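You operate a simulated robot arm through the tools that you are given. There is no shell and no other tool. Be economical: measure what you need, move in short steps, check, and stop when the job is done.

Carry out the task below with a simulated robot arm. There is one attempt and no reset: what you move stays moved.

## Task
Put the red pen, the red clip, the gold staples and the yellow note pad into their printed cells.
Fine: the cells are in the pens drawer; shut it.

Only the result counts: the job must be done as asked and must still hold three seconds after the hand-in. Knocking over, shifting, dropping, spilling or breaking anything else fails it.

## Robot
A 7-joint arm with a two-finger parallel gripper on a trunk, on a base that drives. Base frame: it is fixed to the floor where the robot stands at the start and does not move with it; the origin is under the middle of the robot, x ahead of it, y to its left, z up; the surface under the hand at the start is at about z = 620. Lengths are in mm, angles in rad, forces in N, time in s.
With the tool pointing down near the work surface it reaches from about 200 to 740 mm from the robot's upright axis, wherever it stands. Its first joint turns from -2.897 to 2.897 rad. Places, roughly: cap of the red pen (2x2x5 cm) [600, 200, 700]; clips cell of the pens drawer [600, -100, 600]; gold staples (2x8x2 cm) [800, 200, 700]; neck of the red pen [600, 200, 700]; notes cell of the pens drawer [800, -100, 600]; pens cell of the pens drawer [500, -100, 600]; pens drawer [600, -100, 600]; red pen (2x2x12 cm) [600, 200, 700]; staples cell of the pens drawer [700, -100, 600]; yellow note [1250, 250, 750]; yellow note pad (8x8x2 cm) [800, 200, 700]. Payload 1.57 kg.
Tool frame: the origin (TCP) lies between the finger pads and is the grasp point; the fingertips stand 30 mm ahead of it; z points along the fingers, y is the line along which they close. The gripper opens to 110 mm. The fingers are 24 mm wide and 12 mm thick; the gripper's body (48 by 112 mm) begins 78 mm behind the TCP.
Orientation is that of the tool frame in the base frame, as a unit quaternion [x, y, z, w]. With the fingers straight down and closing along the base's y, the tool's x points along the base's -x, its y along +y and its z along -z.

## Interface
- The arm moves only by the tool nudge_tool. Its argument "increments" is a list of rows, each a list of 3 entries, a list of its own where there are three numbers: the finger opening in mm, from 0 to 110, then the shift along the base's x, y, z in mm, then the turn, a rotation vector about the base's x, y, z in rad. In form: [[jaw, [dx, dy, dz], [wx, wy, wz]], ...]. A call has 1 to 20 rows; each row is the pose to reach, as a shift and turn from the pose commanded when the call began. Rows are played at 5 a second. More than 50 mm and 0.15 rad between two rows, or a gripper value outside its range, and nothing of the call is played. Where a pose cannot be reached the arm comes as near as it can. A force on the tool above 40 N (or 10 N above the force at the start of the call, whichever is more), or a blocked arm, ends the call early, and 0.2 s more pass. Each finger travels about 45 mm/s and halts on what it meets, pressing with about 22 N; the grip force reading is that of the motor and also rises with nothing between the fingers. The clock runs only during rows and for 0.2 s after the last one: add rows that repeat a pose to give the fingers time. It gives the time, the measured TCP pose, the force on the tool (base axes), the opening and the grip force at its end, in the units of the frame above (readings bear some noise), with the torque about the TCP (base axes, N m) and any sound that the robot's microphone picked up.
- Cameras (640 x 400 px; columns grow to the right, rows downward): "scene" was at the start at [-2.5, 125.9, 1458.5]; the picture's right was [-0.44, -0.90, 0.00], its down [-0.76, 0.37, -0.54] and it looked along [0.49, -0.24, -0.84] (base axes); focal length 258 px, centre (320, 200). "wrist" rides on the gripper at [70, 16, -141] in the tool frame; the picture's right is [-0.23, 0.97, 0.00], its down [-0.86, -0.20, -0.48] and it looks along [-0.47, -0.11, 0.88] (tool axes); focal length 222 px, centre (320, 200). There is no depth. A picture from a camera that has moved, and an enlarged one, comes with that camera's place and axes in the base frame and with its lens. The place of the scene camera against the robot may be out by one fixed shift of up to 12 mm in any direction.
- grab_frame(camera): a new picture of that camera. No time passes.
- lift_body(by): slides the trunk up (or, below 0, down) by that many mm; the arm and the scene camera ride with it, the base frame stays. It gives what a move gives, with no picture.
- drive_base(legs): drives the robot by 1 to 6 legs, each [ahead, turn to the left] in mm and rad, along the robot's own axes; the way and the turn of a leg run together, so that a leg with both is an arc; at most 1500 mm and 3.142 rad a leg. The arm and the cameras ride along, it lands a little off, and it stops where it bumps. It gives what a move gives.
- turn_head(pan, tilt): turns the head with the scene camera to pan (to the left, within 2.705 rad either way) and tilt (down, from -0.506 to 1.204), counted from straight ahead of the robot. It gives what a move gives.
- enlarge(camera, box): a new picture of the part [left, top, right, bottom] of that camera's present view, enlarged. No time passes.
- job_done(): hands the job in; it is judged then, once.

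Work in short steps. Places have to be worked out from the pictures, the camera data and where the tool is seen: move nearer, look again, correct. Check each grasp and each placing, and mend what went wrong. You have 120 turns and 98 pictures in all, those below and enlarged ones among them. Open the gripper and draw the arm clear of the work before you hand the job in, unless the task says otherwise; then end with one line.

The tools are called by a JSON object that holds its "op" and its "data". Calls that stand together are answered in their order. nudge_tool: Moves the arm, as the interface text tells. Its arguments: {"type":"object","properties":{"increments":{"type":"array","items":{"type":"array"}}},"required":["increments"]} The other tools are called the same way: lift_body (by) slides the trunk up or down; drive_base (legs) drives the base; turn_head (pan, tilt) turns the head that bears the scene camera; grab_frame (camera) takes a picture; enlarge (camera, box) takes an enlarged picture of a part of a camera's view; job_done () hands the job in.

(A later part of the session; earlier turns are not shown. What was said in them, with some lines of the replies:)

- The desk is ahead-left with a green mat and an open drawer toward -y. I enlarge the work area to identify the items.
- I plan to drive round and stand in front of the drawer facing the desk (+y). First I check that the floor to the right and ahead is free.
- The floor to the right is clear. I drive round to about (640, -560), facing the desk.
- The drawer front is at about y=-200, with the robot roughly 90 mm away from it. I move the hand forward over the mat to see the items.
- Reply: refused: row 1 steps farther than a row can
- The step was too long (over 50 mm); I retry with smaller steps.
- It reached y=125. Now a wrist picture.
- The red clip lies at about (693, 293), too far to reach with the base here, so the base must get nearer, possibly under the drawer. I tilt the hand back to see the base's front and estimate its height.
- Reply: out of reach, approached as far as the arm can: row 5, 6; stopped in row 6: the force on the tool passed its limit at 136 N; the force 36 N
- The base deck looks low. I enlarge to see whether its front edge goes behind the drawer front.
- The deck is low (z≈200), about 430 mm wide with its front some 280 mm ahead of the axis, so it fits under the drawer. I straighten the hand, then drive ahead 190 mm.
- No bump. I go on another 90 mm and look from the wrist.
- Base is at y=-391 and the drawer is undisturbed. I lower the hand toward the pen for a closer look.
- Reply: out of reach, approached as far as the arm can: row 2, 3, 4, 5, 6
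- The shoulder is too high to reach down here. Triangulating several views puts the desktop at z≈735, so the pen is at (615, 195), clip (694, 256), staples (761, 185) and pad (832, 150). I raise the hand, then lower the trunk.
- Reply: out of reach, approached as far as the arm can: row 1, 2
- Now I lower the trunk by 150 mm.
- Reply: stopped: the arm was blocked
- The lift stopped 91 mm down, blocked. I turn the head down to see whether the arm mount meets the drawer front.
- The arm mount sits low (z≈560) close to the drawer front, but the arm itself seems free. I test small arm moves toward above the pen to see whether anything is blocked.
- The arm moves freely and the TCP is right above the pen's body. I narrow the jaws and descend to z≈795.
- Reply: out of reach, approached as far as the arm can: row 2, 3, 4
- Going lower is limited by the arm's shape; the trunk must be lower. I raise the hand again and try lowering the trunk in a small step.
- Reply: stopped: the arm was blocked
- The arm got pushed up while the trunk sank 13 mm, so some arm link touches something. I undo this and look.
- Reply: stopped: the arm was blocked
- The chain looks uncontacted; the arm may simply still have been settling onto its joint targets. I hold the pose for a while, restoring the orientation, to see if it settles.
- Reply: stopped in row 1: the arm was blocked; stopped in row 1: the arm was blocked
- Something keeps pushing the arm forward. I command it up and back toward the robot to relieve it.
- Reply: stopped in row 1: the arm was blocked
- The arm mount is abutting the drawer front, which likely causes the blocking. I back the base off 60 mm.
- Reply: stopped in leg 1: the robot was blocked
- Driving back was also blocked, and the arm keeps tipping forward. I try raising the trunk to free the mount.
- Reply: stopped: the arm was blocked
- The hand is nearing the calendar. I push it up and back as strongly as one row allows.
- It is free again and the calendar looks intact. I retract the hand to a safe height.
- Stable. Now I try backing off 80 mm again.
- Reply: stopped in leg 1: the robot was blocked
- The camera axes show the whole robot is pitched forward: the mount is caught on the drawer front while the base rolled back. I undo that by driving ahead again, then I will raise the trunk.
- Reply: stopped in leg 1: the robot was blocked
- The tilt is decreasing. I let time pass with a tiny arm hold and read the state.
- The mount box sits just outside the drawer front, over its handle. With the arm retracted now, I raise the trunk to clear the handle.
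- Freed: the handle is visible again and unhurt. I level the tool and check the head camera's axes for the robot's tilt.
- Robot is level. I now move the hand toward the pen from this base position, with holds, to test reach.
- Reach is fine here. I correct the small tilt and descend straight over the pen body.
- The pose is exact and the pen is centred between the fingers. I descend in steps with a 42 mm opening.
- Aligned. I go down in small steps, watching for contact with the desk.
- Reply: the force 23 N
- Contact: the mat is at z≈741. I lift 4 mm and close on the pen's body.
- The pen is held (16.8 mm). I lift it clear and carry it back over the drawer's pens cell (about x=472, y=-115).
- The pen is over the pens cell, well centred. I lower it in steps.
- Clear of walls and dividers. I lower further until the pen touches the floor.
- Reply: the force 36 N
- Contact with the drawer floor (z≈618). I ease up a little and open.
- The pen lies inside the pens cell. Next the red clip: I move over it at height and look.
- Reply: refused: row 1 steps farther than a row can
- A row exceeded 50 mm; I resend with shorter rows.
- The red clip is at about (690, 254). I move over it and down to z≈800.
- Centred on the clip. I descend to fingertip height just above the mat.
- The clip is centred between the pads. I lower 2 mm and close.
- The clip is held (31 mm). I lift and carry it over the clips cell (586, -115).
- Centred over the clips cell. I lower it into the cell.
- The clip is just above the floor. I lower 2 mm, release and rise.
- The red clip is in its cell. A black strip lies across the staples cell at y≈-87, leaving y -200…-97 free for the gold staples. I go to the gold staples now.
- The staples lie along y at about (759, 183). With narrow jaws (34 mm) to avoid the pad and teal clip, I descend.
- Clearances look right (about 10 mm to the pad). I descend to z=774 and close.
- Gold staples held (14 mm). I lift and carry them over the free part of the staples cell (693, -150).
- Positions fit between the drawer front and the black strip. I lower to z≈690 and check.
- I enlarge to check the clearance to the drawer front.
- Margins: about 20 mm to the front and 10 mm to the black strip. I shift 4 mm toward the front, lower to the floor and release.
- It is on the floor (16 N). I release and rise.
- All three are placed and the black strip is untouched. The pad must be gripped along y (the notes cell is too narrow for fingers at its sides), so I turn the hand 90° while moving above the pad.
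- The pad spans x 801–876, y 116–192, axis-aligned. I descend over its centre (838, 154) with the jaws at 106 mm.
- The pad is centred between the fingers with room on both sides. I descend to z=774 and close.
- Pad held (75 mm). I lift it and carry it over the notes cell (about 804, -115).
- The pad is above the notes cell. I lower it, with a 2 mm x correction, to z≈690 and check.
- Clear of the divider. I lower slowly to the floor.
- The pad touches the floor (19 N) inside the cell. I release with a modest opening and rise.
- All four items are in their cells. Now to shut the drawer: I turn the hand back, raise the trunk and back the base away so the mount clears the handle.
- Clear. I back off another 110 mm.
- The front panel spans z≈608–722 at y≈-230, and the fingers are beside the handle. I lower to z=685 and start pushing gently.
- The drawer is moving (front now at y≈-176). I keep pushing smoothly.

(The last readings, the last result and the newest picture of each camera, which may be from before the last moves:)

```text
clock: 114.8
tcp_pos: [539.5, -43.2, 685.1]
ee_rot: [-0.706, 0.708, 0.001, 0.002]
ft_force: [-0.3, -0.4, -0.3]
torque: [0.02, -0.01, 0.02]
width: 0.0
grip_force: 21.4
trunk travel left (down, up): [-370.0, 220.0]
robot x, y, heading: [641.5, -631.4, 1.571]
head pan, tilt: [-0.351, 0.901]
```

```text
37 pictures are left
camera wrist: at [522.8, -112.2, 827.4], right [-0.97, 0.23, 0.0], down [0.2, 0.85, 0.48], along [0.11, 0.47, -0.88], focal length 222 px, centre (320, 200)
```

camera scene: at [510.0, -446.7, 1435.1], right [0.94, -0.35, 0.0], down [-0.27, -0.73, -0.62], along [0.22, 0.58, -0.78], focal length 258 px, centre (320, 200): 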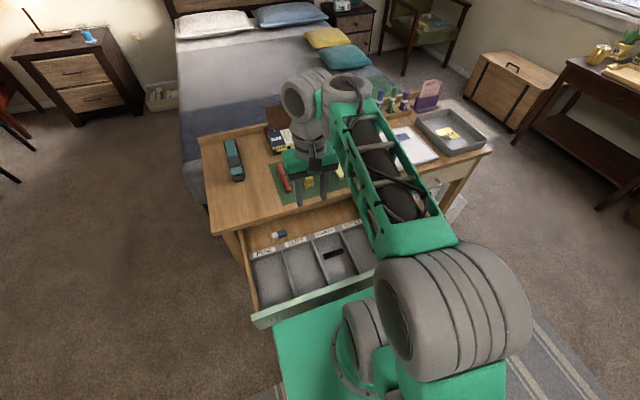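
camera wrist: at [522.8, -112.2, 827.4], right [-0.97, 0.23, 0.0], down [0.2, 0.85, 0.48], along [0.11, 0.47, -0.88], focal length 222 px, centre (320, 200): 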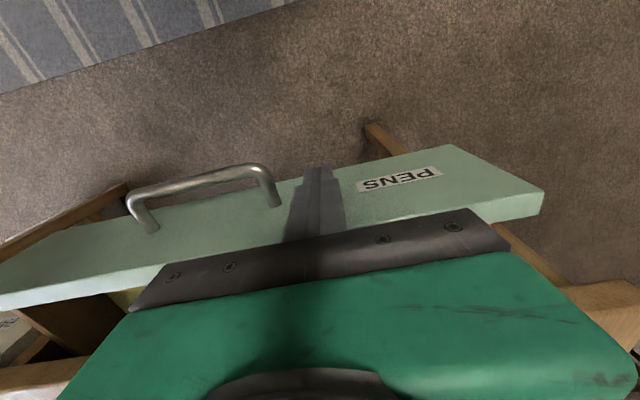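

Continuing at a slower pace until it meets the desk.

{"op": "nudge_tool", "data": {"increments": [[0, [0, 12, 0], [0, 0, 0]], [0, [0, 24, 0], [0, 0, 0]], [0, [0, 36, 0], [0, 0, 0]], [0, [0, 46, 0], [0, 0, 0]], [0, [0, 54, 0], [0, 0, 0]], [0, [0, 62, 0], [0, 0, 0]], [0, [0, 70, 0], [0, 0, 0]]]}}

{"op": "grab_frame", "data": {"camera": "wrist"}}

```text
clock: 116.4
tcp_pos: [539.4, 26.7, 685.8]
ee_rot: [-0.706, 0.709, 0.0, 0.001]
ft_force: [0.3, 0.3, 0.0]
torque: [-0.01, 0.02, 0.03]
width: 0.2
grip_force: 21.1
trunk travel left (down, up): [-370.0, 220.0]
robot x, y, heading: [644.9, -630.2, 1.563]
head pan, tilt: [-0.351, 0.901]
```

```text
36 pictures are left
camera wrist: at [522.1, -42.2, 827.8], right [-0.97, 0.23, 0.0], down [0.2, 0.85, 0.48], along [0.11, 0.47, -0.88], focal length 222 px, centre (320, 200)
```

wrist: 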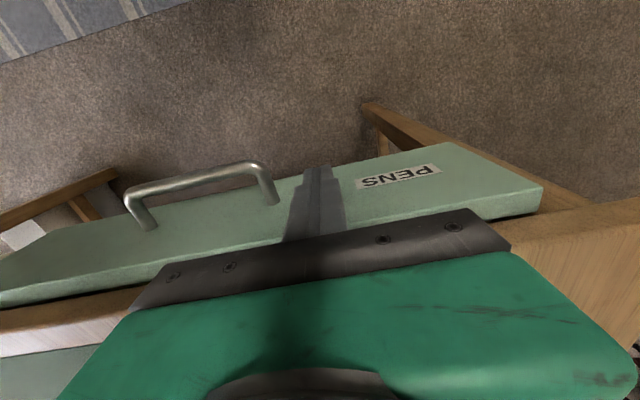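

The front is nearly at the desk edge. I push the last bit in small steps until it resists.

{"op": "nudge_tool", "data": {"increments": [[0, [0, 4, 0], [0, 0, 0]], [0, [0, 8, 0], [0, 0, 0]], [0, [0, 12, 0], [0, 0, 0]], [0, [0, 16, 0], [0, 0, 0]], [0, [0, 20, 0], [0, 0, 0]], [0, [0, 24, 0], [0, 0, 0]], [0, [0, 28, 0], [0, 0, 0]]]}}

{"op": "grab_frame", "data": {"camera": "wrist"}}

```text
clock: 117.7
tcp_pos: [539.7, 39.6, 684.2]
ee_rot: [-0.707, 0.707, -0.006, -0.003]
ft_force: [2.3, -18.5, 10.2]
torque: [1.12, 0.18, 0.1]
width: 0.0
grip_force: 21.1
trunk travel left (down, up): [-370.0, 220.0]
robot x, y, heading: [643.1, -632.8, 1.569]
head pan, tilt: [-0.351, 0.901]
stopped in row 6: the force on the tool passed its limit at 45 N (the readings are from after the stop); the commanded pose is now the measured one
```

```text
35 pictures are left
camera wrist: at [521.8, -26.9, 827.5], right [-0.97, 0.23, -0.01], down [0.2, 0.86, 0.47], along [0.11, 0.45, -0.88], focal length 222 px, centre (320, 200)
```

wrist: 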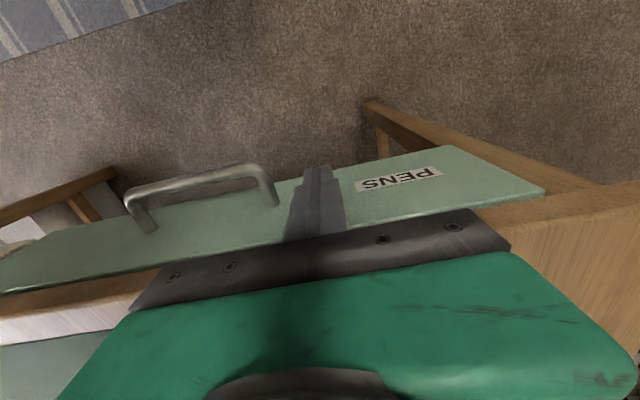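

It stopped with 45 N, flush with the desk: the drawer is shut. I back the hand off and raise it clear.

{"op": "nudge_tool", "data": {"increments": [[0, [0, -25, 0], [0, 0, 0]], [0, [0, -60, 0], [0, 0, 0]], [0, [0, -105, 0], [0, 0, 0]], [0, [0, -150, 0], [0, 0, 0]], [10, [0, -190, 20], [0, 0, 0]], [30, [0, -220, 55], [0, 0, 0]], [50, [0, -240, 95], [0, 0, 0]], [60, [0, -250, 140], [0, 0, 0]], [60, [0, -250, 185], [0, 0, 0]], [60, [0, -250, 225], [0, 0, 0]], [60, [0, -250, 225], [0, 0, 0]]]}}

{"op": "grab_frame", "data": {"camera": "scene"}}

{"op": "grab_frame", "data": {"camera": "wrist"}}

```text
clock: 120.1
tcp_pos: [538.8, -208.1, 909.1]
ee_rot: [-0.707, 0.708, -0.006, -0.004]
ft_force: [-0.2, -0.8, 0.3]
torque: [0.03, -0.02, -0.05]
width: 60.2
grip_force: 0.2
trunk travel left (down, up): [-370.0, 220.0]
robot x, y, heading: [642.2, -634.5, 1.568]
head pan, tilt: [-0.351, 0.901]
```

```text
34 pictures are left
camera scene: at [509.2, -619.5, 1435.2], right [0.94, -0.35, 0.0], down [-0.27, -0.74, -0.62], along [0.21, 0.58, -0.78], focal length 258 px, centre (320, 200)
```

scene: 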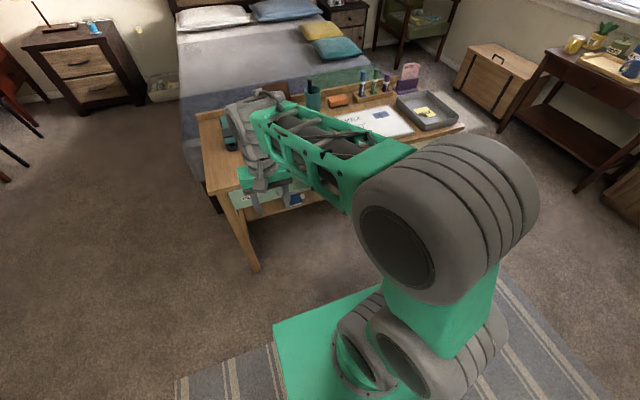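

```text
33 pictures are left
camera wrist: at [521.3, -275.4, 1051.3], right [-0.97, 0.23, -0.01], down [0.2, 0.86, 0.47], along [0.11, 0.46, -0.88], focal length 222 px, centre (320, 200)
```

wrist: 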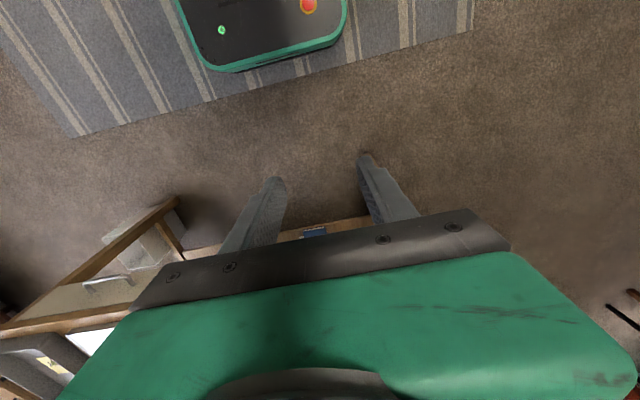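

Something blue is still visible near the desk front; I enlarge to check whether the drawer stayed shut.

{"op": "enlarge", "data": {"camera": "scene", "box": [190, 120, 390, 280]}}

{"op": "enlarge", "data": {"camera": "wrist", "box": [220, 130, 420, 260]}}

```text
2.50 times, centred on (290, 200) of scene
camera zoom: at [509.2, -619.5, 1435.2], right [0.94, -0.35, 0.0], down [-0.27, -0.74, -0.62], along [0.21, 0.58, -0.78], focal length 644 px, centre (395, 200)
```

zoom: 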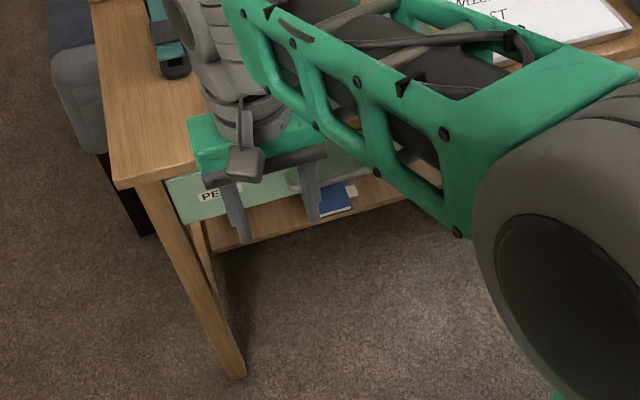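

```text
3.08 times, centred on (320, 195) of wrist
camera zoom: at [521.3, -275.4, 1051.3], right [-0.97, 0.23, -0.01], down [0.2, 0.86, 0.47], along [0.11, 0.46, -0.88], focal length 684 px, centre (320, 215)
```

zoom: 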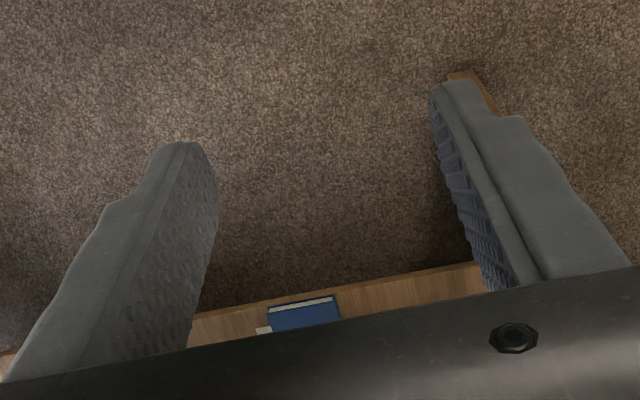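

The blue thing is a book on a low shelf under the desk; the drawer front looks flush. I swing the hand aside for one clear check of the drawer and desktop.

{"op": "nudge_tool", "data": {"increments": [[80, [45, 0, 10], [0, 0, 0]], [80, [90, 0, 20], [0, 0, 0]], [80, [135, 0, 30], [0, 0, 0]], [80, [180, 0, 30], [0, 0, 0]], [80, [225, 0, 30], [0, 0, 0]], [80, [270, 0, 30], [0, 0, 0]], [80, [310, 0, 30], [0, 0, 0]], [80, [310, 0, 30], [0, 0, 0]]]}}

{"op": "turn_head", "data": {"pan": -0.1, "tilt": 0.8}}

{"op": "enlarge", "data": {"camera": "scene", "box": [160, 80, 480, 280]}}

```text
clock: 121.9
tcp_pos: [850.9, -207.6, 938.6]
ee_rot: [-0.706, 0.708, -0.005, -0.003]
ft_force: [0.8, 0.3, 0.6]
torque: [-0.01, 0.03, -0.01]
width: 80.0
grip_force: 0.0
trunk travel left (down, up): [-370.0, 220.0]
robot x, y, heading: [643.3, -630.3, 1.574]
head pan, tilt: [-0.351, 0.901]
```

```text
clock: 122.6
tcp_pos: [850.2, -208.9, 937.7]
ee_rot: [-0.706, 0.708, -0.006, -0.003]
ft_force: [0.1, 0.7, -0.6]
torque: [0.01, 0.05, 0.03]
width: 80.1
grip_force: 0.0
trunk travel left (down, up): [-370.0, 220.0]
robot x, y, heading: [644.5, -631.7, 1.572]
head pan, tilt: [-0.099, 0.799]
```

```text
2.00 times, centred on (320, 180) of scene
camera zoom: at [491.4, -609.9, 1443.1], right [0.99, -0.1, 0.0], down [-0.07, -0.71, -0.7], along [0.07, 0.69, -0.72], focal length 515 px, centre (320, 240)
```

zoom: 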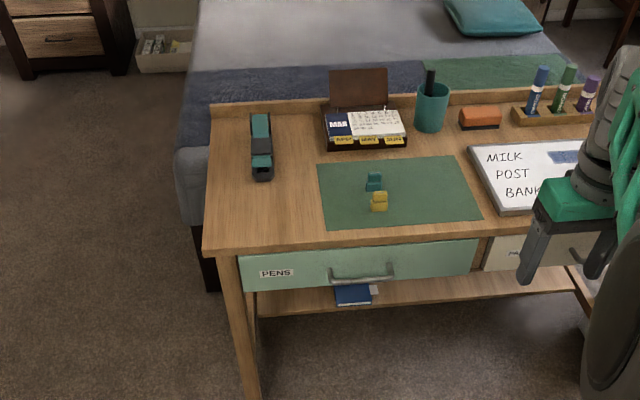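

The drawer is shut flush, the desktop is undisturbed, and the gripper is open and clear, so I hand in the job.

{"op": "job_done", "data": {}}

```text
The job is handed in.
```

I put the red pen, red clip, gold staples and yellow note pad into their printed cells and shut the pens drawer. The last picture shows the drawer front flush and nothing else on the desk moved.
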